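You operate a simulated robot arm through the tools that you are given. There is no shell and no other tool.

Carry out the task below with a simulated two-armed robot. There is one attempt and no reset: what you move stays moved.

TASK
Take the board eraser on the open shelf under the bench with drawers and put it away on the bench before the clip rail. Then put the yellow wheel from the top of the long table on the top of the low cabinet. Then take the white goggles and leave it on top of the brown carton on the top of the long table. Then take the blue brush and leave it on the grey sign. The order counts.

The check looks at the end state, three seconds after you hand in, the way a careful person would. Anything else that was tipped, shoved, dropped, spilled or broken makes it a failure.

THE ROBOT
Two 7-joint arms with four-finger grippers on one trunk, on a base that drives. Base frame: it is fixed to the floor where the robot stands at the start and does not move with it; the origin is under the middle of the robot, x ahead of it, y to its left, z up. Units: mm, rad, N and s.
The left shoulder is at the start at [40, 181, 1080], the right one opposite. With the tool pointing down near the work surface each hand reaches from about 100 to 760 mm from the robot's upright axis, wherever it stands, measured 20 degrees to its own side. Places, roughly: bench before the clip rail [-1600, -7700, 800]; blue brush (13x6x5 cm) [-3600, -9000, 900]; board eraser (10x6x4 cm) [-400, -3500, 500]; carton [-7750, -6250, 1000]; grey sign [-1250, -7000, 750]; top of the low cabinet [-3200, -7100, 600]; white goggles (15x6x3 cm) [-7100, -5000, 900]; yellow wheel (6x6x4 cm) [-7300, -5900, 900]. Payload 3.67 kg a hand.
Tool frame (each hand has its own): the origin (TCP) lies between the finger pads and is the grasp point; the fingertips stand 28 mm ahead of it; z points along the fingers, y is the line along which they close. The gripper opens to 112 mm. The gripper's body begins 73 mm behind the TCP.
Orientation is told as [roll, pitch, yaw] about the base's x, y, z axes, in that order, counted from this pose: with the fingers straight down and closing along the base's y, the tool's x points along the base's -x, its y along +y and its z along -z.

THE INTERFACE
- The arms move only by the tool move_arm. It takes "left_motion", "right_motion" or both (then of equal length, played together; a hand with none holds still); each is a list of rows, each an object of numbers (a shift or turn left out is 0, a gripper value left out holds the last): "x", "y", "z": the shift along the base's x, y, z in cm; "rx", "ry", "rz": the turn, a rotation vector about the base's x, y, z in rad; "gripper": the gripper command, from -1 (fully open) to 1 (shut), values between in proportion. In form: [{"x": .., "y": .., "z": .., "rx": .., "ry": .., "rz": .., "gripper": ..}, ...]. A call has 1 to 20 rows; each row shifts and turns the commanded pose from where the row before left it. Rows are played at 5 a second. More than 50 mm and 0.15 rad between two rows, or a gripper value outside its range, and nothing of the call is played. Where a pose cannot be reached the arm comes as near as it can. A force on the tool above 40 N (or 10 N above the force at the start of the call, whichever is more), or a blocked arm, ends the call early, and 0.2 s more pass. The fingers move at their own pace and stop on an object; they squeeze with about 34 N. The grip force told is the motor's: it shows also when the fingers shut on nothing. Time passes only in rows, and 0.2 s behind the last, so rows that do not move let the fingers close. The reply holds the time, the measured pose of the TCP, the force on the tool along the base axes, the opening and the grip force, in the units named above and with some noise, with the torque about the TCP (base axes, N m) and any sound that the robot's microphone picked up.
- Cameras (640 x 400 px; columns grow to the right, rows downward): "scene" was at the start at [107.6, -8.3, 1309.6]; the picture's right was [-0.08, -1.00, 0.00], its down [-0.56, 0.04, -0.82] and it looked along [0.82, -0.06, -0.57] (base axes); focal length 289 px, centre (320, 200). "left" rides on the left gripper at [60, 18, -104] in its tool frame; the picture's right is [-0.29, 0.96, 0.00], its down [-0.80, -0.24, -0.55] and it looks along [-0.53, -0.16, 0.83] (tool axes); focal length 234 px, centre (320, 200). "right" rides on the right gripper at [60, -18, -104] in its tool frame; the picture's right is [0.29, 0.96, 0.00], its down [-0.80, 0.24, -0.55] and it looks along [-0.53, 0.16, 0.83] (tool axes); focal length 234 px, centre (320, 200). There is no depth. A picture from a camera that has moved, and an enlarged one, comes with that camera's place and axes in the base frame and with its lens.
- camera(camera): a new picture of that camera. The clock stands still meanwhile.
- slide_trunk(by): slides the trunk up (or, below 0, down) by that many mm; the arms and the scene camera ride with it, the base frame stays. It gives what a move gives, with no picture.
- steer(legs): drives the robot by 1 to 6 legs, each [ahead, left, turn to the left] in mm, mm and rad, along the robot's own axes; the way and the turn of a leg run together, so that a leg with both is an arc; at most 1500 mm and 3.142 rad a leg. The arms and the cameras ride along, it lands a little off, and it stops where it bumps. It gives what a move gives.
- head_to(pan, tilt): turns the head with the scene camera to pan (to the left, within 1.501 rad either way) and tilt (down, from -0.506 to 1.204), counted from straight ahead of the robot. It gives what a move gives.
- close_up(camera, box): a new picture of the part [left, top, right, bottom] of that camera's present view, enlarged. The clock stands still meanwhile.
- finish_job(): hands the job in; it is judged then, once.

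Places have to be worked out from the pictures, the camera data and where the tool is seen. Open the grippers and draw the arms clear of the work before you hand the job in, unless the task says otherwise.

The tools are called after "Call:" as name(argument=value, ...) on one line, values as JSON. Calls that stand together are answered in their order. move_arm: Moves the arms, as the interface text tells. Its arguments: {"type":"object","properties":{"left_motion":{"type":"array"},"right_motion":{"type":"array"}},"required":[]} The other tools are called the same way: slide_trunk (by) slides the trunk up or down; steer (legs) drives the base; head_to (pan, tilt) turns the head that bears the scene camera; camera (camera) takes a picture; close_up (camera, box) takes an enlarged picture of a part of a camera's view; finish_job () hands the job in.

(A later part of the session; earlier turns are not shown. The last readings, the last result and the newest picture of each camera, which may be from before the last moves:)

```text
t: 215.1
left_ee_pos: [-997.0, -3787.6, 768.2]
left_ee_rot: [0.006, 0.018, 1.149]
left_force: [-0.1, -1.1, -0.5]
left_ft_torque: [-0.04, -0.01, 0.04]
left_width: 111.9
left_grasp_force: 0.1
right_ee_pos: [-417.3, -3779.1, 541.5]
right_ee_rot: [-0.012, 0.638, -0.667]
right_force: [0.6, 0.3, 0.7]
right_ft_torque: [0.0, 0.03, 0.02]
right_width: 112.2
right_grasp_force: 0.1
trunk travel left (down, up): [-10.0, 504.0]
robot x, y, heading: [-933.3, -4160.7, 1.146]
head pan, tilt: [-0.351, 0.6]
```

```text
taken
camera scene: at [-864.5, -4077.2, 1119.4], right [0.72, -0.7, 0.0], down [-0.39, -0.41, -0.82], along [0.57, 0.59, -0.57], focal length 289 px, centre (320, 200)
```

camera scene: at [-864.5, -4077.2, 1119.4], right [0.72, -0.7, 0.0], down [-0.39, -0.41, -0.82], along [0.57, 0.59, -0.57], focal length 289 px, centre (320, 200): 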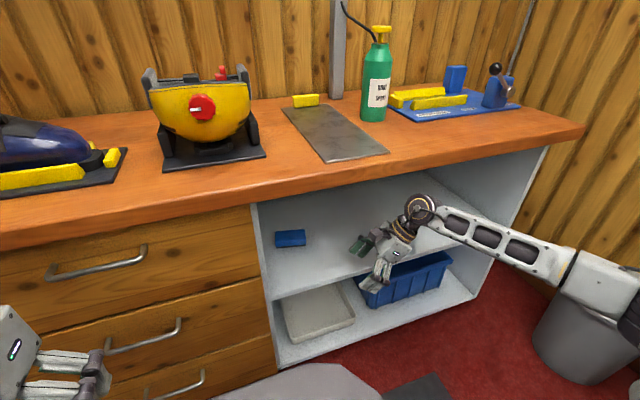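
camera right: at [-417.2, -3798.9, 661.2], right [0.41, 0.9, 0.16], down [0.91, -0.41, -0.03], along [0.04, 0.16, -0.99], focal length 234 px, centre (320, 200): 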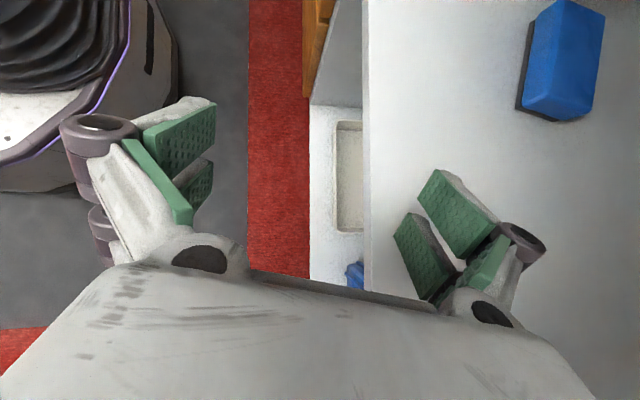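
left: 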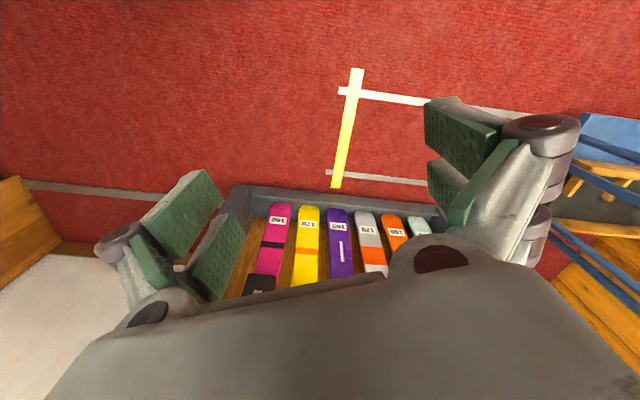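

The wrist view fixes the shelf at z≈460, front edge near (-396,-3739), eraser centre about (-431,-3494). I lower the hand to z≈500 and drive another 120 mm in.

Call:
move_arm(right_motion=[{"z": -2.1}, {"z": -2.1}, {}])

Call:
steer(legs=[[120, 0, 0]])

Call:
camera(camera="right")

Call:
camera(camera="scene")

```text
t: 215.9
left_ee_pos: [-998.1, -3786.8, 767.8]
left_ee_rot: [0.005, 0.017, 1.15]
left_force: [-1.0, -0.6, 0.5]
left_ft_torque: [-0.02, 0.0, 0.0]
left_width: 112.0
left_grasp_force: 0.0
right_ee_pos: [-418.1, -3779.7, 501.1]
right_ee_rot: [-0.008, 0.637, -0.667]
right_force: [-0.3, -0.5, -0.2]
right_ft_torque: [0.02, -0.02, -0.02]
right_width: 111.9
right_grasp_force: 0.2
trunk travel left (down, up): [-10.0, 504.0]
robot x, y, heading: [-932.9, -4157.1, 1.149]
head pan, tilt: [-0.351, 0.6]
```

```text
t: 217.1
left_ee_pos: [-951.0, -3679.7, 768.0]
left_ee_rot: [0.005, 0.018, 1.152]
left_force: [-0.7, 1.2, -0.4]
left_ft_torque: [-0.03, -0.01, 0.01]
left_width: 111.8
left_grasp_force: 0.1
right_ee_pos: [-371.2, -3670.7, 502.2]
right_ee_rot: [-0.009, 0.637, -0.665]
right_force: [0.0, 0.4, 1.1]
right_ft_torque: [-0.03, 0.04, 0.04]
right_width: 112.1
right_grasp_force: 0.1
trunk travel left (down, up): [-10.0, 504.0]
robot x, y, heading: [-886.1, -4053.6, 1.15]
head pan, tilt: [-0.351, 0.6]
```

```text
taken
camera right: at [-369.7, -3691.0, 620.8], right [0.4, 0.9, 0.16], down [0.91, -0.4, -0.03], along [0.04, 0.16, -0.99], focal length 234 px, centre (320, 200)
```

right: 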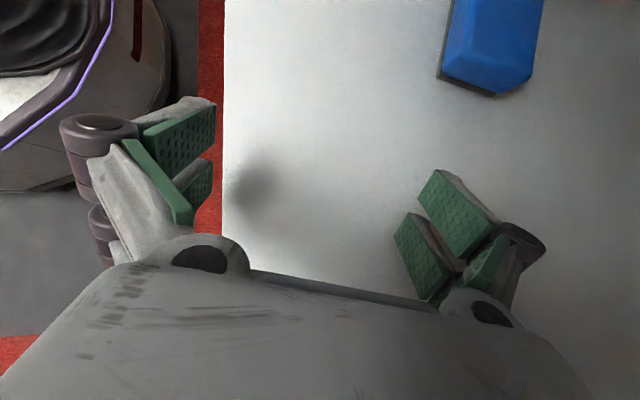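

```text
taken
camera scene: at [-816.9, -3969.5, 1119.4], right [0.72, -0.69, 0.0], down [-0.39, -0.41, -0.82], along [0.57, 0.59, -0.57], focal length 289 px, centre (320, 200)
```

scene: 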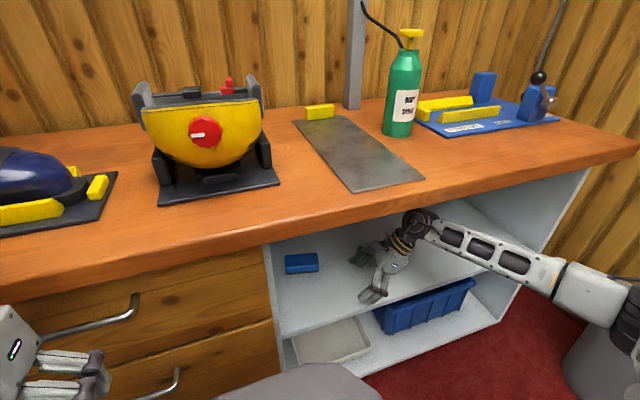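

The hand is inside the shelf with clearance. The eraser's right end is at about (-411,-3543)/( -381,-3500), centre ≈ (-433,-3489). I move in beside it first.

Call:
move_arm(right_motion=[{"x": 1.0, "y": 3.77}, {"x": 1.0, "y": 3.77}, {"x": 1.0, "y": 3.77, "z": -0.3}, {}])

Call:
camera(camera="right")

```text
t: 218.1
left_ee_pos: [-949.9, -3680.5, 768.2]
left_ee_rot: [0.006, 0.017, 1.151]
left_force: [-0.4, 0.5, -0.4]
left_ft_torque: [-0.03, 0.0, 0.01]
left_width: 111.8
left_grasp_force: 0.1
right_ee_pos: [-343.4, -3557.1, 500.0]
right_ee_rot: [-0.012, 0.637, -0.664]
right_force: [0.5, -1.0, -0.7]
right_ft_torque: [0.0, 0.01, 0.02]
right_width: 111.8
right_grasp_force: 0.1
trunk travel left (down, up): [-10.0, 504.0]
robot x, y, heading: [-885.7, -4052.5, 1.155]
head pan, tilt: [-0.351, 0.6]
```

```text
taken
camera right: at [-341.8, -3578.2, 620.3], right [0.4, 0.9, 0.16], down [0.91, -0.4, -0.03], along [0.04, 0.16, -0.99], focal length 234 px, centre (320, 200)
```

right: 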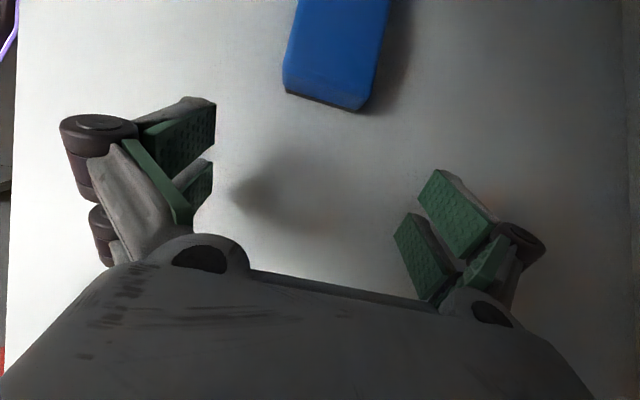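

The eraser lies between the open fingers' paths. I slide along its long axis (about 113 mm to the left-back, 8 mm nearer) so that the fingers straddle it.

Call:
move_arm(right_motion=[{"x": -3.12, "y": 2.13}, {"x": -3.12, "y": 2.13}, {"x": -3.12, "y": 2.13}, {}])

Call:
camera(camera="right")

Call:
close_up(camera="scene", box=[220, 180, 460, 330])

```text
t: 219.1
left_ee_pos: [-949.7, -3679.5, 768.6]
left_ee_rot: [0.004, 0.017, 1.15]
left_force: [0.5, 0.5, -0.9]
left_ft_torque: [-0.01, 0.02, 0.0]
left_width: 111.9
left_grasp_force: 0.2
right_ee_pos: [-434.2, -3493.8, 499.3]
right_ee_rot: [-0.009, 0.638, -0.663]
right_force: [0.4, 0.2, 0.0]
right_ft_torque: [0.0, 0.02, -0.03]
right_width: 112.0
right_grasp_force: 0.0
trunk travel left (down, up): [-10.0, 504.0]
robot x, y, heading: [-885.7, -4054.6, 1.153]
head pan, tilt: [-0.351, 0.6]
```

```text
taken
camera right: at [-433.6, -3514.5, 618.3], right [0.4, 0.9, 0.16], down [0.91, -0.4, -0.03], along [0.04, 0.16, -0.99], focal length 234 px, centre (320, 200)
```

right: 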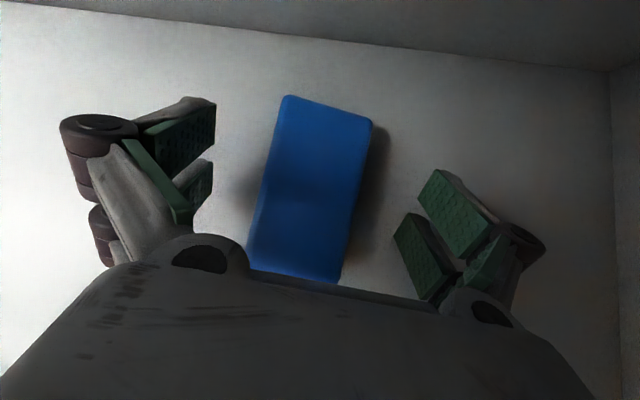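

```text
2.67 times, centred on (340, 255) of scene
camera zoom: at [-817.3, -3970.6, 1119.5], right [0.72, -0.69, 0.0], down [-0.39, -0.41, -0.82], along [0.57, 0.59, -0.57], focal length 770 px, centre (267, 53)
```

zoom: 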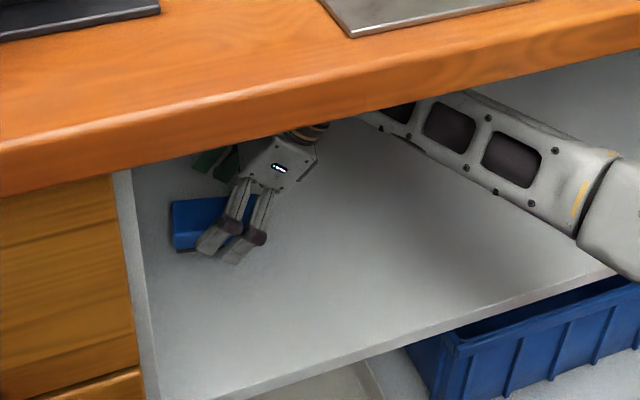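

The eraser sits between the fingers, well aligned. I lower 5 mm and close the gripper.

Call:
move_arm(right_motion=[{"z": -0.5}, {"gripper": 1}, {"gripper": 1}, {"gripper": 1}, {"gripper": 1}, {"gripper": 1}])

Call:
camera(camera="right")

```text
t: 220.5
left_ee_pos: [-950.8, -3680.6, 769.0]
left_ee_rot: [0.005, 0.017, 1.152]
left_force: [-0.2, -0.5, 0.0]
left_ft_torque: [-0.03, 0.02, -0.02]
left_width: 111.8
left_grasp_force: 0.0
right_ee_pos: [-434.1, -3493.5, 496.1]
right_ee_rot: [-0.006, 0.639, -0.663]
right_force: [3.0, 4.0, 10.9]
right_ft_torque: [0.11, -0.07, -0.06]
right_width: 54.2
right_grasp_force: 34.1
trunk travel left (down, up): [-10.0, 504.0]
robot x, y, heading: [-884.8, -4051.5, 1.155]
head pan, tilt: [-0.351, 0.6]
```

```text
taken
camera right: at [-433.2, -3514.3, 615.2], right [0.4, 0.9, 0.17], down [0.91, -0.4, -0.03], along [0.04, 0.17, -0.99], focal length 234 px, centre (320, 200)
```

right: 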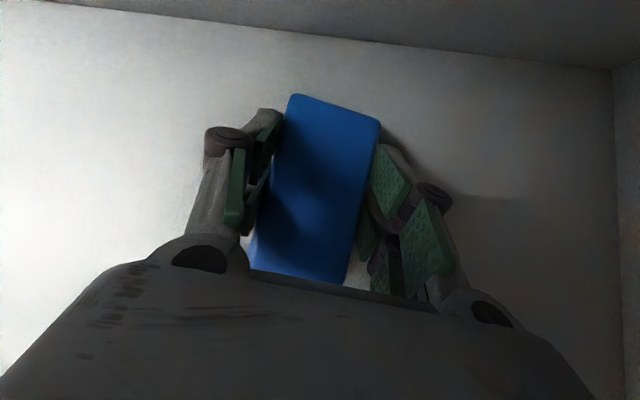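

Gripped firmly (54 mm wide). I lift it 25 mm clear of the shelf and check the grip holds.

Call:
move_arm(right_motion=[{"z": 1.0, "gripper": 1}, {"z": 1.5, "gripper": 1}, {"gripper": 1}])

Call:
camera(camera="right")

```text
t: 221.3
left_ee_pos: [-950.5, -3679.3, 767.2]
left_ee_rot: [0.004, 0.018, 1.152]
left_force: [-0.2, 0.3, 0.4]
left_ft_torque: [0.02, 0.04, 0.01]
left_width: 112.2
left_grasp_force: 0.1
right_ee_pos: [-435.5, -3495.3, 517.3]
right_ee_rot: [-0.011, 0.638, -0.665]
right_force: [0.2, 0.1, -0.9]
right_ft_torque: [-0.02, -0.01, 0.0]
right_width: 54.2
right_grasp_force: 34.4
trunk travel left (down, up): [-10.0, 504.0]
robot x, y, heading: [-883.9, -4054.1, 1.15]
head pan, tilt: [-0.351, 0.6]
```

```text
taken
camera right: at [-434.4, -3515.2, 638.0], right [0.4, 0.9, 0.16], down [0.91, -0.4, -0.03], along [0.04, 0.16, -0.99], focal length 234 px, centre (320, 200)
```

right: 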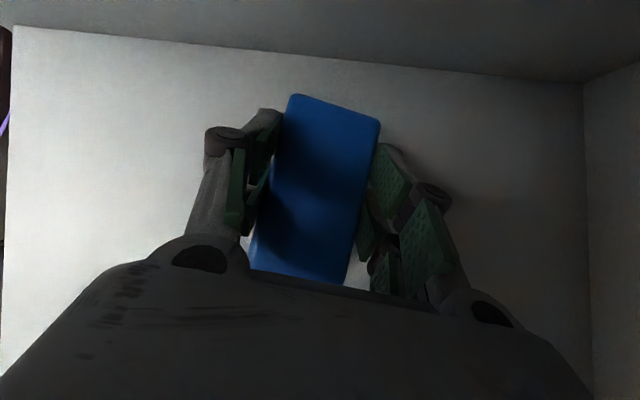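

The eraser is held and lifted. I back straight out of the shelf by 400 mm.

Call:
steer(legs=[[-400, 0, 0]])

Call:
camera(camera="scene")

```text
t: 223.9
left_ee_pos: [-1113.1, -4047.7, 768.5]
left_ee_rot: [0.004, 0.017, 1.143]
left_force: [0.3, -0.8, -0.3]
left_ft_torque: [-0.02, -0.02, 0.01]
left_width: 111.9
left_grasp_force: 0.0
right_ee_pos: [-595.5, -3865.1, 519.1]
right_ee_rot: [-0.008, 0.638, -0.669]
right_force: [-0.1, -0.5, 0.0]
right_ft_torque: [-0.01, -0.04, 0.0]
right_width: 54.3
right_grasp_force: 34.1
trunk travel left (down, up): [-10.0, 504.0]
robot x, y, heading: [-1050.2, -4414.9, 1.143]
head pan, tilt: [-0.351, 0.6]
```

```text
taken
camera scene: at [-981.5, -4339.4, 1119.6], right [0.71, -0.7, 0.0], down [-0.4, -0.4, -0.83], along [0.58, 0.59, -0.56], focal length 289 px, centre (320, 200)
```

scene: 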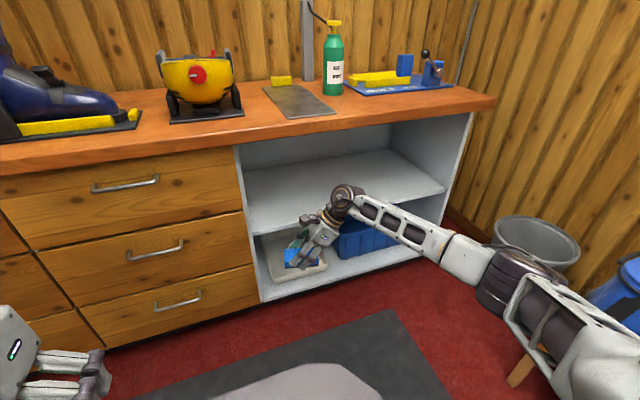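

Out of the shelf with the eraser. I raise the trunk again for safe travel.

Call:
slide_trunk(by=400)

Call:
slide_trunk(by=90)

Call:
move_arm(right_motion=[{"z": 3, "x": -1.5, "y": -3.3, "gripper": 1}, {"z": 3, "x": -1.5, "y": -3.3, "gripper": 1}, {"z": 3, "x": -1.5, "y": -3.3, "gripper": 1}, {"gripper": 1}])

```text
t: 227.7
left_ee_pos: [-1113.0, -4047.0, 1168.3]
left_ee_rot: [0.005, 0.018, 1.146]
left_force: [-0.2, 0.4, 0.1]
left_ft_torque: [0.01, 0.0, 0.0]
left_width: 112.0
left_grasp_force: 0.1
right_ee_pos: [-596.4, -3864.8, 918.3]
right_ee_rot: [-0.011, 0.639, -0.669]
right_force: [-1.3, 0.1, -1.6]
right_ft_torque: [0.01, -0.01, -0.02]
right_width: 54.5
right_grasp_force: 33.8
trunk travel left (down, up): [-410.0, 104.0]
robot x, y, heading: [-1051.8, -4417.6, 1.149]
head pan, tilt: [-0.351, 0.6]
```

```text
t: 229.0
left_ee_pos: [-1112.5, -4047.3, 1257.6]
left_ee_rot: [0.006, 0.018, 1.144]
left_force: [-0.1, -0.3, -0.7]
left_ft_torque: [-0.04, 0.03, 0.01]
left_width: 112.1
left_grasp_force: 0.0
right_ee_pos: [-596.1, -3864.8, 1008.3]
right_ee_rot: [-0.011, 0.637, -0.671]
right_force: [0.0, 0.2, -0.9]
right_ft_torque: [-0.03, -0.01, -0.03]
right_width: 54.4
right_grasp_force: 34.3
trunk travel left (down, up): [-500.0, 14.0]
robot x, y, heading: [-1051.2, -4416.9, 1.146]
head pan, tilt: [-0.351, 0.6]
```

```text
t: 230.0
left_ee_pos: [-1112.5, -4046.3, 1257.6]
left_ee_rot: [0.006, 0.019, 1.146]
left_force: [0.0, -0.3, 0.6]
left_ft_torque: [0.0, -0.01, 0.05]
left_width: 111.9
left_grasp_force: 0.0
right_ee_pos: [-639.0, -3963.7, 1099.3]
right_ee_rot: [-0.011, 0.638, -0.671]
right_force: [-0.4, 0.8, -0.1]
right_ft_torque: [0.03, 0.01, 0.01]
right_width: 54.4
right_grasp_force: 34.2
trunk travel left (down, up): [-500.0, 14.0]
robot x, y, heading: [-1052.6, -4420.0, 1.152]
head pan, tilt: [-0.351, 0.6]
```

I reverse along the same way I came, back to the passage entrance.

Call:
steer(legs=[[-1148, -154, -0.04]])

```text
t: 236.0
left_ee_pos: [-1455.4, -5148.4, 1258.1]
left_ee_rot: [0.006, 0.019, 1.089]
left_force: [-0.2, -0.7, -0.2]
left_ft_torque: [-0.01, 0.01, 0.01]
left_width: 112.0
left_grasp_force: 0.0
right_ee_pos: [-977.2, -5090.6, 1098.2]
right_ee_rot: [-0.009, 0.637, -0.727]
right_force: [0.8, 0.4, -1.3]
right_ft_torque: [-0.01, -0.02, -0.03]
right_width: 54.6
right_grasp_force: 33.5
trunk travel left (down, up): [-500.0, 14.0]
robot x, y, heading: [-1416.2, -5523.1, 1.098]
head pan, tilt: [-0.351, 0.6]
```

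On track. I continue back through the narrow passage in two legs.

Call:
steer(legs=[[-899, -125, 0], [-1000, 10, 0]])

Call:
head_to(pan=-0.9, tilt=0.75)

Call:
camera(camera="scene")

```text
t: 245.7
left_ee_pos: [-2172.5, -6905.2, 1257.2]
left_ee_rot: [0.005, 0.016, 1.146]
left_force: [-0.4, 0.0, -0.6]
left_ft_torque: [-0.03, -0.02, 0.01]
left_width: 112.1
left_grasp_force: 0.1
right_ee_pos: [-1699.6, -6820.7, 1097.2]
right_ee_rot: [-0.01, 0.637, -0.67]
right_force: [0.5, 0.7, -1.3]
right_ft_torque: [0.04, -0.01, 0.04]
right_width: 54.5
right_grasp_force: 33.9
trunk travel left (down, up): [-500.0, 14.0]
robot x, y, heading: [-2111.9, -7279.1, 1.145]
head pan, tilt: [-0.351, 0.6]
```

```text
t: 246.7
left_ee_pos: [-2173.6, -6906.5, 1258.8]
left_ee_rot: [0.007, 0.017, 1.147]
left_force: [0.6, -0.4, 0.5]
left_ft_torque: [0.0, -0.04, 0.02]
left_width: 112.1
left_grasp_force: 0.1
right_ee_pos: [-1699.9, -6821.7, 1097.2]
right_ee_rot: [-0.011, 0.637, -0.671]
right_force: [-0.1, -0.1, -0.6]
right_ft_torque: [0.01, 0.02, 0.02]
right_width: 54.6
right_grasp_force: 33.6
trunk travel left (down, up): [-500.0, 14.0]
robot x, y, heading: [-2112.7, -7277.4, 1.147]
head pan, tilt: [-0.901, 0.75]
```

```text
taken
camera scene: at [-2023.4, -7240.2, 1596.4], right [0.25, -0.97, 0.0], down [-0.66, -0.17, -0.73], along [0.71, 0.18, -0.68], focal length 289 px, centre (320, 200)
```

scene: 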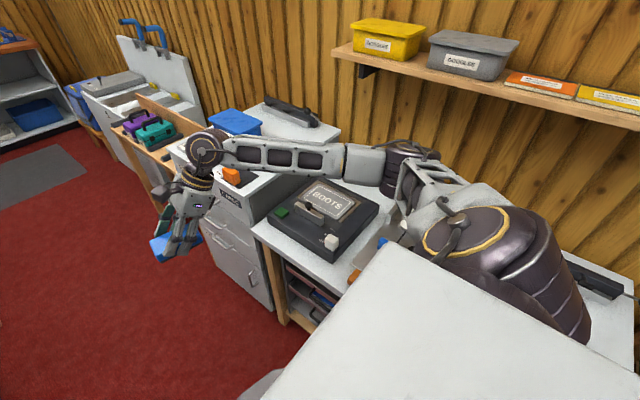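

I move 290 mm left, away from the desk, then turn right to face it squarely and look.

Call:
steer(legs=[[0, 290, 0], [0, 0, -1.62]])

Call:
head_to(pan=0.0, tilt=0.7)

Call:
camera(camera="scene")

```text
t: 253.1
left_ee_pos: [-1995.7, -7124.4, 1257.0]
left_ee_rot: [0.004, 0.017, -0.493]
left_force: [-1.1, 0.1, 0.8]
left_ft_torque: [-0.01, -0.01, 0.02]
left_width: 111.8
left_grasp_force: 0.0
right_ee_pos: [-1943.3, -7603.0, 1097.7]
right_ee_rot: [-0.01, 0.637, -2.308]
right_force: [0.1, -0.5, -1.1]
right_ft_torque: [0.02, -0.05, -0.03]
right_width: 54.4
right_grasp_force: 34.1
trunk travel left (down, up): [-500.0, 14.0]
robot x, y, heading: [-2373.7, -7161.5, -0.49]
head pan, tilt: [-0.901, 0.75]
```

```text
t: 254.3
left_ee_pos: [-1995.3, -7123.6, 1258.2]
left_ee_rot: [0.006, 0.016, -0.495]
left_force: [-0.2, -0.2, -0.4]
left_ft_torque: [-0.01, -0.01, 0.0]
left_width: 112.0
left_grasp_force: 0.1
right_ee_pos: [-1942.9, -7602.0, 1097.6]
right_ee_rot: [-0.01, 0.638, -2.309]
right_force: [-0.6, -0.5, -0.4]
right_ft_torque: [0.0, -0.01, 0.01]
right_width: 54.7
right_grasp_force: 34.0
trunk travel left (down, up): [-500.0, 14.0]
robot x, y, heading: [-2368.8, -7157.7, -0.49]
head pan, tilt: [0.0, 0.7]
```

```text
taken
camera scene: at [-2278.7, -7212.2, 1600.6], right [-0.47, -0.88, 0.0], down [-0.57, 0.3, -0.76], along [0.67, -0.36, -0.64], focal length 289 px, centre (320, 200)
```

scene: 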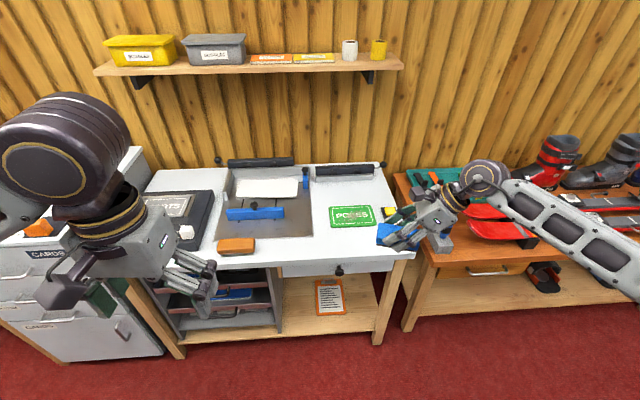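

I now face the tray desk: rail 1 behind the tray, rail 2 at the back right with a lever, a green sign and a yellow block before it. I zoom in for the free spots.

Call:
close_up(camera="scene", box=[200, 140, 440, 290])

Call:
close_up(camera="scene", box=[300, 150, 420, 225])

```text
2.67 times, centred on (320, 215) of scene
camera zoom: at [-2278.7, -7212.2, 1600.6], right [-0.47, -0.88, 0.0], down [-0.57, 0.3, -0.76], along [0.67, -0.36, -0.64], focal length 770 px, centre (320, 160)
```

zoom: 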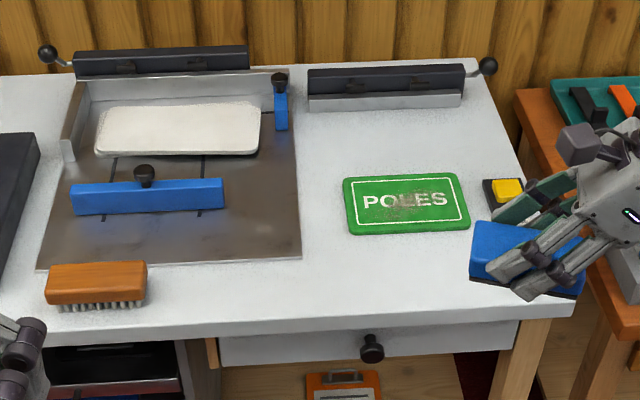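

```text
5.33 times, centred on (360, 188) of scene
camera zoom: at [-2278.7, -7212.2, 1600.6], right [-0.47, -0.88, 0.0], down [-0.57, 0.3, -0.76], along [0.67, -0.36, -0.64], focal length 1541 px, centre (107, 267)
```

zoom: 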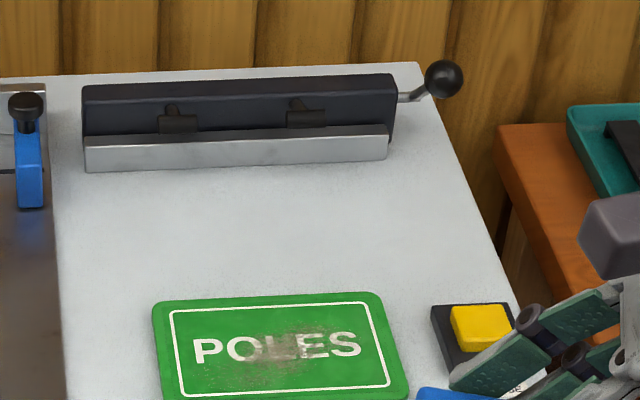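

The clip rail is the black rail with two clips at the desk's back right. The free strip in front of it (between desk edge and green sign) matches the given place, so I aim for about (-1641,-7681). I drive up 280 mm, 70 mm left, then lower the trunk.

Call:
steer(legs=[[280, 70, 0]])

Call:
slide_trunk(by=-200)

Call:
head_to(pan=-0.3, tilt=0.8)

Call:
camera(camera="scene")

Call:
camera(camera="right")

```text
t: 256.3
left_ee_pos: [-1717.2, -7194.9, 1257.7]
left_ee_rot: [0.006, 0.016, -0.5]
left_force: [-0.8, -0.1, -0.2]
left_ft_torque: [-0.04, 0.0, -0.01]
left_width: 112.0
left_grasp_force: 0.1
right_ee_pos: [-1666.6, -7673.2, 1100.4]
right_ee_rot: [-0.008, 0.637, -2.315]
right_force: [-0.1, -0.3, -0.4]
right_ft_torque: [-0.04, 0.04, -0.05]
right_width: 54.4
right_grasp_force: 34.3
trunk travel left (down, up): [-500.0, 14.0]
robot x, y, heading: [-2086.7, -7228.6, -0.498]
head pan, tilt: [0.0, 0.7]
```

```text
t: 258.5
left_ee_pos: [-1715.4, -7195.5, 1057.9]
left_ee_rot: [0.005, 0.015, -0.5]
left_force: [-0.6, -0.8, -0.4]
left_ft_torque: [0.0, 0.03, -0.02]
left_width: 112.1
left_grasp_force: 0.1
right_ee_pos: [-1665.7, -7673.7, 898.8]
right_ee_rot: [-0.01, 0.637, -2.314]
right_force: [0.3, 0.3, -0.9]
right_ft_torque: [0.01, 0.0, 0.0]
right_width: 54.0
right_grasp_force: 34.2
trunk travel left (down, up): [-300.0, 214.0]
robot x, y, heading: [-2087.8, -7230.2, -0.498]
head pan, tilt: [0.0, 0.7]
```

```text
t: 259.3
left_ee_pos: [-1714.4, -7193.7, 1057.8]
left_ee_rot: [0.005, 0.015, -0.499]
left_force: [0.4, 0.3, 0.5]
left_ft_torque: [0.0, -0.02, -0.05]
left_width: 112.2
left_grasp_force: 0.1
right_ee_pos: [-1665.9, -7673.9, 898.2]
right_ee_rot: [-0.012, 0.637, -2.315]
right_force: [0.3, 0.1, -1.0]
right_ft_torque: [0.02, 0.01, -0.02]
right_width: 54.6
right_grasp_force: 34.1
trunk travel left (down, up): [-300.0, 214.0]
robot x, y, heading: [-2092.2, -7229.2, -0.497]
head pan, tilt: [-0.3, 0.799]
```

```text
taken
camera scene: at [-2016.8, -7298.5, 1392.0], right [-0.72, -0.7, 0.0], down [-0.5, 0.51, -0.7], along [0.49, -0.5, -0.72], focal length 289 px, centre (320, 200)
```

scene: 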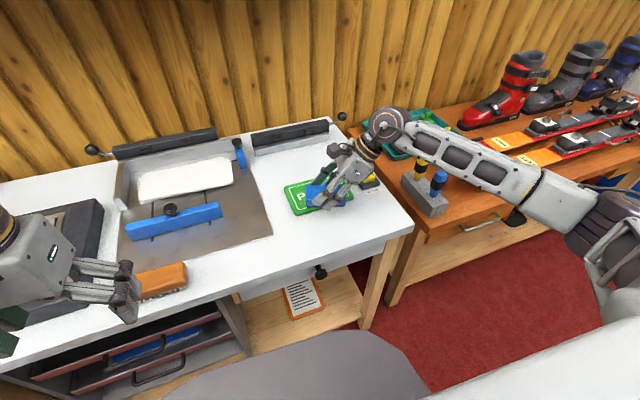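

```text
taken
camera right: at [-1686.9, -7671.5, 1017.4], right [0.87, -0.47, 0.16], down [-0.48, -0.88, -0.03], along [0.16, -0.05, -0.99], focal length 234 px, centre (320, 200)
```

right: 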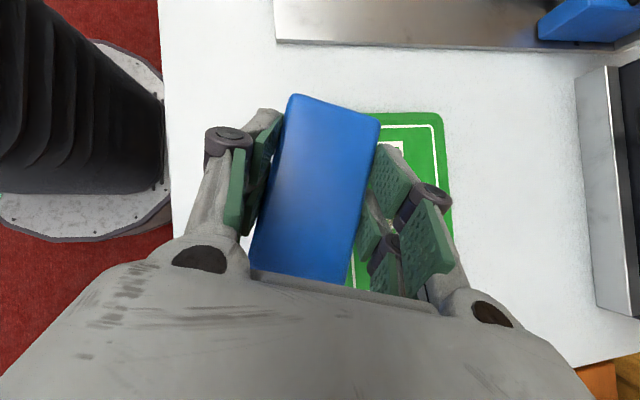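

Triangulation puts the desk top at z≈810, the green sign from 130 to 250 mm behind the front edge, and the rail's front at 415 mm. I want the free strip right before the rail (≈300 mm deep), which needs more reach, so I lift and test turning the hand so its tilt leans back toward me.

Call:
move_arm(right_motion=[{"z": 3, "gripper": 1}, {"z": 3, "gripper": 1}, {"z": 3, "gripper": 1}, {"rz": -0.145, "gripper": 1}, {"rz": -0.145, "gripper": 1}, {"rz": -0.145, "gripper": 1}, {"rz": -0.145, "gripper": 1}, {"rz": -0.145, "gripper": 1}, {"rz": -0.145, "gripper": 1}, {"gripper": 1}])

```text
t: 261.5
left_ee_pos: [-1714.2, -7195.6, 1057.1]
left_ee_rot: [0.005, 0.016, -0.501]
left_force: [0.0, -0.1, 0.1]
left_ft_torque: [0.02, -0.03, -0.01]
left_width: 112.2
left_grasp_force: 0.1
right_ee_pos: [-1666.5, -7673.1, 987.8]
right_ee_rot: [-0.011, 0.636, 3.097]
right_force: [0.3, -0.9, 0.1]
right_ft_torque: [0.0, 0.0, -0.04]
right_width: 54.4
right_grasp_force: 34.2
trunk travel left (down, up): [-300.0, 214.0]
robot x, y, heading: [-2089.2, -7230.3, -0.491]
head pan, tilt: [-0.3, 0.799]
```

It turns that way freely. I continue so that the eraser's long axis points straight away from the robot.

Call:
move_arm(right_motion=[{"rz": -0.145, "gripper": 1}, {"rz": -0.145, "gripper": 1}, {"rz": -0.145, "gripper": 1}, {"gripper": 1}])

Call:
camera(camera="scene")

Call:
camera(camera="right")

```text
t: 262.5
left_ee_pos: [-1715.1, -7194.7, 1057.4]
left_ee_rot: [0.006, 0.014, -0.499]
left_force: [-0.9, -0.1, 0.0]
left_ft_torque: [0.01, -0.03, 0.03]
left_width: 112.0
left_grasp_force: 0.0
right_ee_pos: [-1666.5, -7672.9, 988.0]
right_ee_rot: [-0.011, 0.637, 2.661]
right_force: [-0.9, -0.6, -1.0]
right_ft_torque: [-0.01, 0.02, -0.01]
right_width: 54.5
right_grasp_force: 33.1
trunk travel left (down, up): [-300.0, 214.0]
robot x, y, heading: [-2092.6, -7229.8, -0.499]
head pan, tilt: [-0.3, 0.799]
```

```text
taken
camera scene: at [-2017.2, -7298.8, 1392.0], right [-0.72, -0.7, 0.0], down [-0.5, 0.51, -0.7], along [0.49, -0.5, -0.72], focal length 289 px, centre (320, 200)
```

scene: 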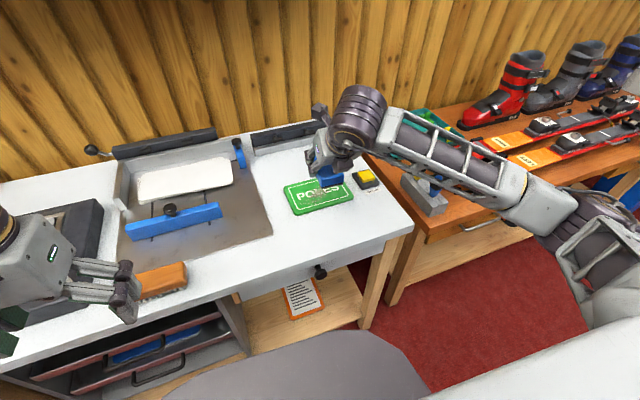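

```text
taken
camera right: at [-1670.2, -7651.5, 1107.1], right [-0.23, -0.96, 0.16], down [-0.97, 0.23, -0.03], along [-0.01, -0.17, -0.99], focal length 234 px, centre (320, 200)
```

right: 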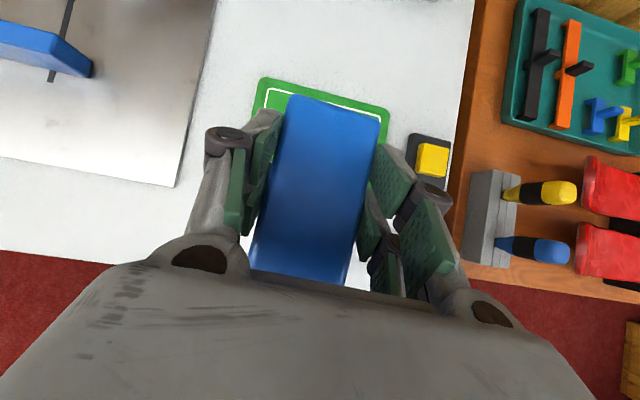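

The hand now leans toward me and the eraser points forward. I move it 213 mm forward at height to the strip before the rail and check.

Call:
move_arm(right_motion=[{"x": 3.8, "y": -1.92, "gripper": 1}, {"x": 3.8, "y": -1.92, "gripper": 1}, {"x": 3.8, "y": -1.92, "gripper": 1}, {"x": 3.8, "y": -1.92, "gripper": 1}, {"x": 3.8, "y": -1.92, "gripper": 1}, {"gripper": 1}])

Call:
camera(camera="right")

Call:
camera(camera="scene")

```text
t: 263.9
left_ee_pos: [-1715.6, -7195.0, 1058.0]
left_ee_rot: [0.005, 0.016, -0.499]
left_force: [-0.5, 0.4, -0.6]
left_ft_torque: [-0.03, 0.01, 0.01]
left_width: 111.9
left_grasp_force: 0.0
right_ee_pos: [-1474.5, -7770.4, 989.6]
right_ee_rot: [-0.012, 0.637, 2.665]
right_force: [-1.0, 0.0, -0.4]
right_ft_torque: [-0.01, -0.01, 0.05]
right_width: 54.4
right_grasp_force: 34.0
trunk travel left (down, up): [-300.0, 214.0]
robot x, y, heading: [-2088.9, -7231.8, -0.499]
head pan, tilt: [-0.3, 0.799]
```

```text
taken
camera right: at [-1479.2, -7747.4, 1108.9], right [-0.23, -0.96, 0.16], down [-0.97, 0.23, -0.03], along [-0.01, -0.17, -0.99], focal length 234 px, centre (320, 200)
```

right: 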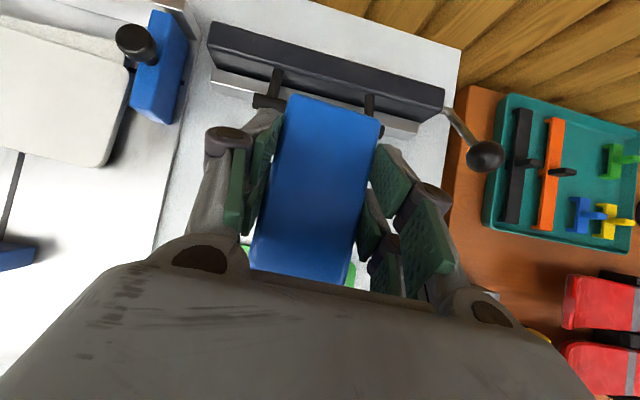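

```text
taken
camera scene: at [-2017.7, -7298.7, 1392.0], right [-0.72, -0.7, 0.0], down [-0.5, 0.51, -0.7], along [0.49, -0.5, -0.72], focal length 289 px, centre (320, 200)
```

scene: 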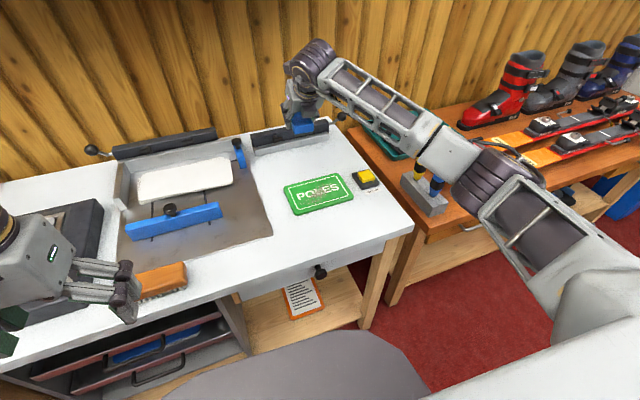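

From above the eraser lies centred before the rail, 70 mm from its face. I nudge it 12 mm forward to clear the sign well, then lower it to just above the desk.

Call:
move_arm(right_motion=[{"x": 1.05, "y": -0.57, "gripper": 1}, {"z": -3.2, "gripper": 1}, {"z": -3.2, "gripper": 1}, {"z": -3.2, "gripper": 1}, {"z": -3.0, "gripper": 1}, {"gripper": 1}])

Call:
camera(camera="right")

Call:
close_up(camera="scene", box=[230, 90, 400, 220])

```text
t: 265.3
left_ee_pos: [-1713.8, -7194.8, 1057.0]
left_ee_rot: [0.006, 0.016, -0.5]
left_force: [0.7, -0.3, -0.1]
left_ft_torque: [0.03, -0.01, 0.02]
left_width: 112.0
left_grasp_force: 0.1
right_ee_pos: [-1465.2, -7776.1, 865.0]
right_ee_rot: [-0.009, 0.638, 2.664]
right_force: [0.6, -0.7, 0.7]
right_ft_torque: [-0.01, -0.01, 0.0]
right_width: 54.3
right_grasp_force: 34.0
trunk travel left (down, up): [-300.0, 214.0]
robot x, y, heading: [-2089.2, -7230.5, -0.497]
head pan, tilt: [-0.3, 0.799]
```

```text
taken
camera right: at [-1468.7, -7753.3, 983.6], right [-0.23, -0.96, 0.16], down [-0.97, 0.23, -0.03], along [-0.01, -0.17, -0.99], focal length 234 px, centre (320, 200)
```

right: 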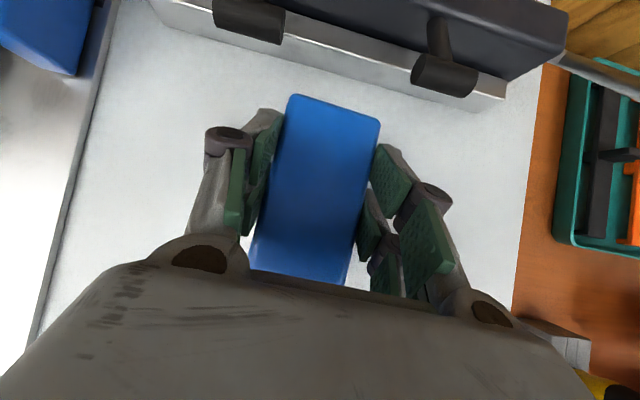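

```text
3.08 times, centred on (315, 155) of scene
camera zoom: at [-2017.0, -7298.3, 1392.0], right [-0.72, -0.7, 0.0], down [-0.5, 0.51, -0.7], along [0.49, -0.5, -0.72], focal length 889 px, centre (335, 338)
```

zoom: 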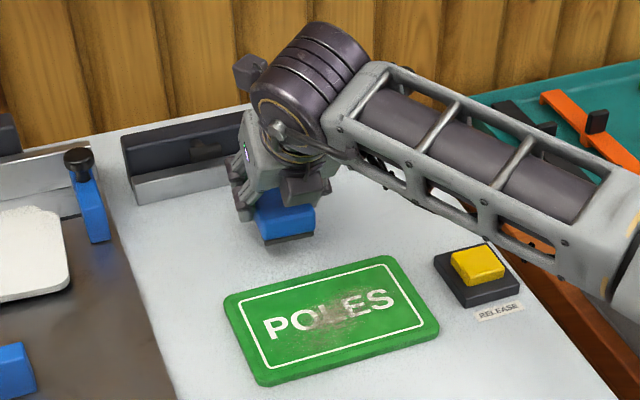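

Clear of sign and rail. I lower in small steps until the eraser touches the desk.

Call:
move_arm(right_motion=[{"z": -0.5, "gripper": 1}, {"z": -0.5, "gripper": 1}, {"z": -0.4, "gripper": 1}, {"gripper": 1}])

```text
t: 266.3
left_ee_pos: [-1714.7, -7194.2, 1057.2]
left_ee_rot: [0.006, 0.016, -0.497]
left_force: [0.0, 0.2, 0.2]
left_ft_torque: [-0.01, 0.0, 0.01]
left_width: 112.2
left_grasp_force: 0.1
right_ee_pos: [-1465.3, -7775.9, 848.4]
right_ee_rot: [-0.011, 0.636, 2.665]
right_force: [-0.8, -0.8, -0.2]
right_ft_torque: [0.02, -0.02, 0.02]
right_width: 54.5
right_grasp_force: 33.3
trunk travel left (down, up): [-300.0, 214.0]
robot x, y, heading: [-2090.5, -7230.9, -0.496]
head pan, tilt: [-0.3, 0.799]
```

No contact yet at z=848. I keep stepping down a few millimetres.

Call:
move_arm(right_motion=[{"z": -0.3, "gripper": 1}, {"z": -0.3, "gripper": 1}, {"gripper": 1}])

Call:
close_up(camera="scene", box=[270, 130, 350, 180])

```text
t: 267.1
left_ee_pos: [-1715.0, -7194.1, 1057.6]
left_ee_rot: [0.005, 0.016, -0.499]
left_force: [0.5, -0.5, 0.6]
left_ft_torque: [0.02, 0.0, -0.01]
left_width: 111.9
left_grasp_force: 0.0
right_ee_pos: [-1465.9, -7776.2, 842.4]
right_ee_rot: [-0.011, 0.638, 2.666]
right_force: [-1.3, 0.1, -0.3]
right_ft_torque: [-0.02, -0.01, -0.03]
right_width: 54.5
right_grasp_force: 33.9
trunk travel left (down, up): [-300.0, 214.0]
robot x, y, heading: [-2089.9, -7227.5, -0.492]
head pan, tilt: [-0.3, 0.799]
```

```text
8.00 times, centred on (310, 155) of scene
camera zoom: at [-2016.8, -7298.5, 1392.0], right [-0.72, -0.7, 0.0], down [-0.5, 0.51, -0.7], along [0.49, -0.5, -0.72], focal length 2311 px, centre (400, 560)
```

zoom: 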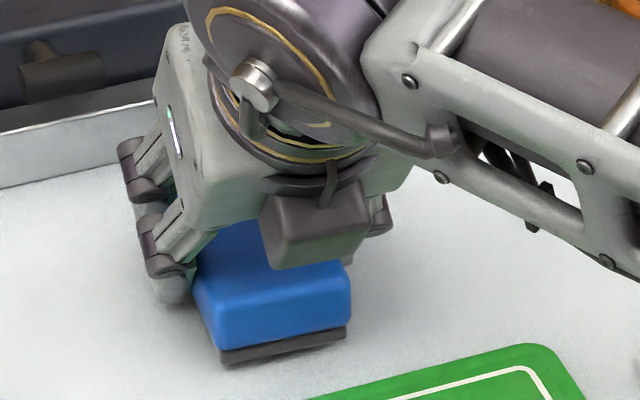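

Still no contact; I go on down slowly.

Call:
move_arm(right_motion=[{"z": -0.3, "gripper": 1}, {"z": -0.3, "gripper": 1}, {"z": -0.3, "gripper": 1}, {"gripper": 1}])

```text
t: 268.1
left_ee_pos: [-1715.1, -7194.6, 1058.2]
left_ee_rot: [0.004, 0.014, -0.499]
left_force: [0.0, 0.4, 0.9]
left_ft_torque: [-0.02, 0.01, 0.03]
left_width: 112.1
left_grasp_force: 0.1
right_ee_pos: [-1466.1, -7775.5, 835.8]
right_ee_rot: [-0.011, 0.644, 2.662]
right_force: [-0.3, -5.2, 17.4]
right_ft_torque: [-0.22, 0.64, 0.08]
right_width: 54.4
right_grasp_force: 33.9
trunk travel left (down, up): [-300.0, 214.0]
robot x, y, heading: [-2091.4, -7229.7, -0.498]
head pan, tilt: [-0.3, 0.799]
```

Contact at z≈836 (desk ≈800). I ease up 1.5 mm, open the fingers, and check.

Call:
move_arm(right_motion=[{"z": 0.15, "gripper": 1}, {"gripper": -0.5}, {"gripper": -0.5}, {"gripper": -0.5}])

Call:
camera(camera="right")

```text
t: 269.1
left_ee_pos: [-1714.5, -7195.4, 1057.9]
left_ee_rot: [0.005, 0.014, -0.5]
left_force: [-0.3, -0.5, -0.1]
left_ft_torque: [0.0, 0.02, 0.0]
left_width: 111.9
left_grasp_force: 0.1
right_ee_pos: [-1465.8, -7774.7, 834.1]
right_ee_rot: [-0.008, 0.635, 2.664]
right_force: [0.0, 0.4, 0.7]
right_ft_torque: [0.02, -0.02, 0.0]
right_width: 84.1
right_grasp_force: 0.0
trunk travel left (down, up): [-300.0, 214.0]
robot x, y, heading: [-2093.0, -7232.3, -0.498]
head pan, tilt: [-0.3, 0.799]
```

```text
taken
camera right: at [-1469.2, -7752.8, 952.9], right [-0.23, -0.96, 0.16], down [-0.97, 0.23, -0.03], along [-0.01, -0.17, -0.99], focal length 234 px, centre (320, 200)
```

right: 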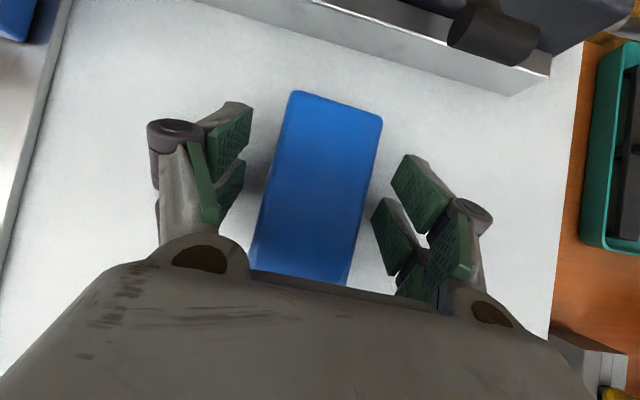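

Released and lying flat. I raise the hand straight up, clear of the eraser.

Call:
move_arm(right_motion=[{"z": 2.0, "gripper": -0.5}, {"z": 3.5}, {"z": 3.5}, {"z": 3.5}, {"z": 3.5}, {}])

Call:
camera(camera="right")

Call:
camera(camera="scene")

```text
t: 270.5
left_ee_pos: [-1715.0, -7195.1, 1058.0]
left_ee_rot: [0.006, 0.018, -0.498]
left_force: [0.2, -0.1, -0.7]
left_ft_torque: [0.02, 0.02, 0.01]
left_width: 111.9
left_grasp_force: 0.1
right_ee_pos: [-1465.2, -7776.0, 994.4]
right_ee_rot: [-0.011, 0.638, 2.663]
right_force: [0.6, -0.2, 0.8]
right_ft_torque: [-0.03, 0.0, 0.01]
right_width: 84.0
right_grasp_force: 0.1
trunk travel left (down, up): [-300.0, 214.0]
robot x, y, heading: [-2091.6, -7227.8, -0.498]
head pan, tilt: [-0.3, 0.799]
```

```text
taken
camera right: at [-1468.0, -7753.7, 1113.8], right [-0.23, -0.96, 0.16], down [-0.97, 0.23, -0.03], along [-0.01, -0.17, -0.99], focal length 234 px, centre (320, 200)
```

right: 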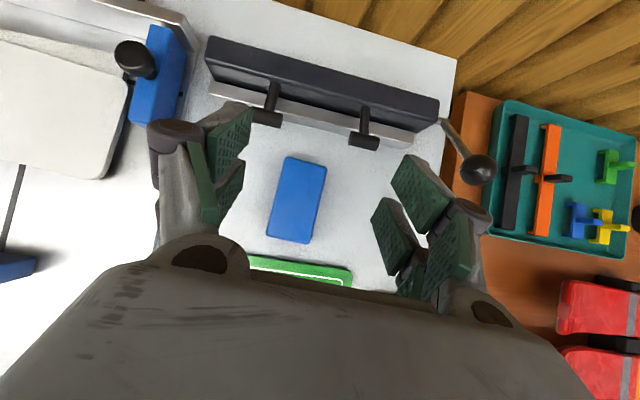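

```text
taken
camera scene: at [-2016.6, -7298.8, 1391.9], right [-0.72, -0.7, 0.0], down [-0.5, 0.51, -0.7], along [0.49, -0.5, -0.72], focal length 289 px, centre (320, 200)
```

scene: 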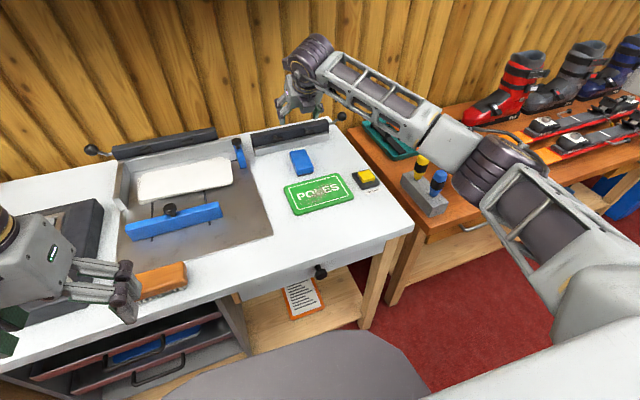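

The eraser rests on the bench right before the clip rail, sign undisturbed. I draw the hand back, un-tilt it and start turning it back to its normal heading.

Call:
move_arm(right_motion=[{"x": -4.4, "y": 2.4, "z": 1}, {"x": -4.4, "y": 2.4, "z": 1}, {"x": -4.4, "y": 2.4, "z": 1}, {"x": -4.4, "y": 2.4, "z": 1}, {"rx": 0.0585, "ry": 0.113}, {"rx": 0.0585, "ry": 0.113}, {"rx": 0.0585, "ry": 0.113}, {"rx": 0.0585, "ry": 0.113}, {"rx": 0.0585, "ry": 0.113}, {"rz": 0.145}, {"rz": 0.145}, {"rz": 0.145}, {"rz": 0.145}, {"rz": 0.145}, {"rz": 0.145}, {"rz": 0.145}, {"rz": 0.145}, {"rz": 0.145}, {"rz": 0.145}, {}])

Call:
move_arm(right_motion=[{"rz": 0.145}, {"rz": 0.145}, {"rz": 0.145}, {"rz": 0.145}, {"rz": 0.145}, {"rz": 0.145}, {"rz": 0.145}, {"rz": 0.145}, {"rz": 0.145}, {"rz": 0.145}, {"rz": 0.145}, {"gripper": -1}])

```text
refused: row 1 steps farther than a row can; nothing moved
```

```text
t: 273.1
left_ee_pos: [-1715.0, -7194.5, 1057.7]
left_ee_rot: [0.004, 0.015, -0.5]
left_force: [-0.4, -1.2, -0.1]
left_ft_torque: [-0.03, -0.02, 0.01]
left_width: 111.9
left_grasp_force: 0.1
right_ee_pos: [-1489.7, -7757.1, 991.2]
right_ee_rot: [-0.011, 0.636, -2.024]
right_force: [0.3, 0.0, -0.7]
right_ft_torque: [-0.06, 0.04, 0.0]
right_width: 111.7
right_grasp_force: 0.0
right hand out of reach, approached as far as the arm can: row 10, 11
trunk travel left (down, up): [-300.0, 214.0]
robot x, y, heading: [-2088.9, -7229.9, -0.496]
head pan, tilt: [-0.3, 0.799]
```

One call was refused (step too long), so only the turning part ran; no contact. I now retreat, un-tilt and finish the turn with smaller steps.

Call:
move_arm(right_motion=[{"x": -4.1, "y": 2.2, "z": 0.8}, {"x": -4.1, "y": 2.2, "z": 0.8}, {"x": -4.1, "y": 2.2, "z": 0.8}, {"x": -4.1, "y": 2.2, "z": 0.8}, {"rx": -0.1146, "ry": 0.0558}, {"rx": -0.1146, "ry": 0.0558}, {"rx": -0.1146, "ry": 0.0558}, {"rx": -0.1146, "ry": 0.0558}, {"rx": -0.1146, "ry": 0.0558}, {"rz": 0.14}, {"rz": 0.14}, {"rz": 0.14}, {"rz": 0.14}, {"rz": 0.14}, {"rz": 0.14}, {"rz": 0.14}, {"rz": 0.14}, {"rz": 0.14}, {"rz": 0.14}, {}])

Call:
camera(camera="scene")

```text
t: 277.3
left_ee_pos: [-1715.6, -7196.7, 1057.5]
left_ee_rot: [0.005, 0.015, -0.5]
left_force: [0.4, 0.7, -1.0]
left_ft_torque: [0.02, -0.01, -0.01]
left_width: 112.0
left_grasp_force: 0.0
right_ee_pos: [-1653.8, -7671.2, 1023.7]
right_ee_rot: [-0.01, -0.001, -0.622]
right_force: [-0.5, 0.0, 0.5]
right_ft_torque: [0.0, 0.01, 0.0]
right_width: 111.8
right_grasp_force: 0.0
trunk travel left (down, up): [-300.0, 214.0]
robot x, y, heading: [-2089.4, -7227.8, -0.494]
head pan, tilt: [-0.3, 0.799]
```

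```text
taken
camera scene: at [-2016.9, -7298.5, 1392.0], right [-0.72, -0.7, 0.0], down [-0.5, 0.51, -0.7], along [0.49, -0.5, -0.72], focal length 289 px, centre (320, 200)
```

scene: 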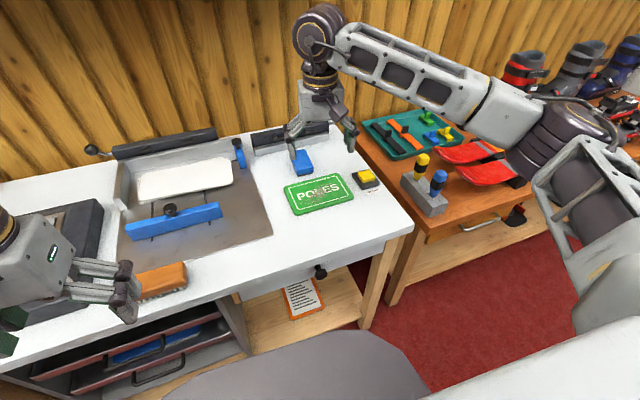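

The desk is undisturbed. I raise the trunk, back away, and take a look at the grey sign on the left of this desk for later.

Call:
slide_trunk(by=200)

Call:
steer(legs=[[-285, 0, 0]])

Call:
head_to(pan=0.45, tilt=0.75)

Call:
camera(camera="scene")

```text
t: 279.4
left_ee_pos: [-1715.1, -7194.7, 1258.8]
left_ee_rot: [0.007, 0.017, -0.499]
left_force: [0.3, 0.5, 0.4]
left_ft_torque: [-0.02, -0.02, 0.0]
left_width: 111.9
left_grasp_force: 0.0
right_ee_pos: [-1653.2, -7671.1, 1223.5]
right_ee_rot: [-0.011, 0.0, -0.626]
right_force: [0.6, -0.1, -0.1]
right_ft_torque: [0.01, 0.0, -0.01]
right_width: 112.0
right_grasp_force: 0.1
trunk travel left (down, up): [-500.0, 14.0]
robot x, y, heading: [-2091.1, -7229.8, -0.495]
head pan, tilt: [-0.3, 0.799]
```

```text
t: 281.5
left_ee_pos: [-1968.6, -7056.7, 1256.4]
left_ee_rot: [0.005, 0.018, -0.494]
left_force: [-0.3, 0.0, 0.0]
left_ft_torque: [0.0, 0.0, -0.02]
left_width: 112.0
left_grasp_force: 0.0
right_ee_pos: [-1906.9, -7532.7, 1223.1]
right_ee_rot: [-0.009, 0.002, -0.621]
right_force: [1.1, 0.0, 0.3]
right_ft_torque: [0.02, 0.03, -0.01]
right_width: 112.1
right_grasp_force: 0.1
trunk travel left (down, up): [-500.0, 14.0]
robot x, y, heading: [-2344.4, -7091.9, -0.495]
head pan, tilt: [-0.3, 0.799]
```

```text
t: 282.6
left_ee_pos: [-1969.5, -7055.3, 1257.3]
left_ee_rot: [0.006, 0.017, -0.495]
left_force: [1.1, 0.5, 0.6]
left_ft_torque: [0.0, 0.0, 0.04]
left_width: 112.0
left_grasp_force: 0.1
right_ee_pos: [-1907.7, -7531.0, 1223.2]
right_ee_rot: [-0.01, 0.001, -0.624]
right_force: [-0.7, -0.1, 0.2]
right_ft_torque: [-0.01, 0.03, -0.01]
right_width: 112.0
right_grasp_force: 0.0
trunk travel left (down, up): [-500.0, 14.0]
robot x, y, heading: [-2344.9, -7091.9, -0.491]
head pan, tilt: [0.45, 0.75]
```

```text
taken
camera scene: at [-2245.8, -7106.3, 1596.3], right [-0.04, -1.0, 0.0], down [-0.68, 0.03, -0.73], along [0.73, -0.03, -0.68], focal length 289 px, centre (320, 200)
```

scene: 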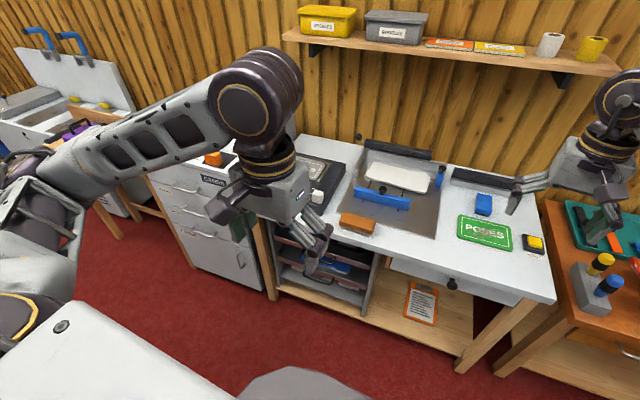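

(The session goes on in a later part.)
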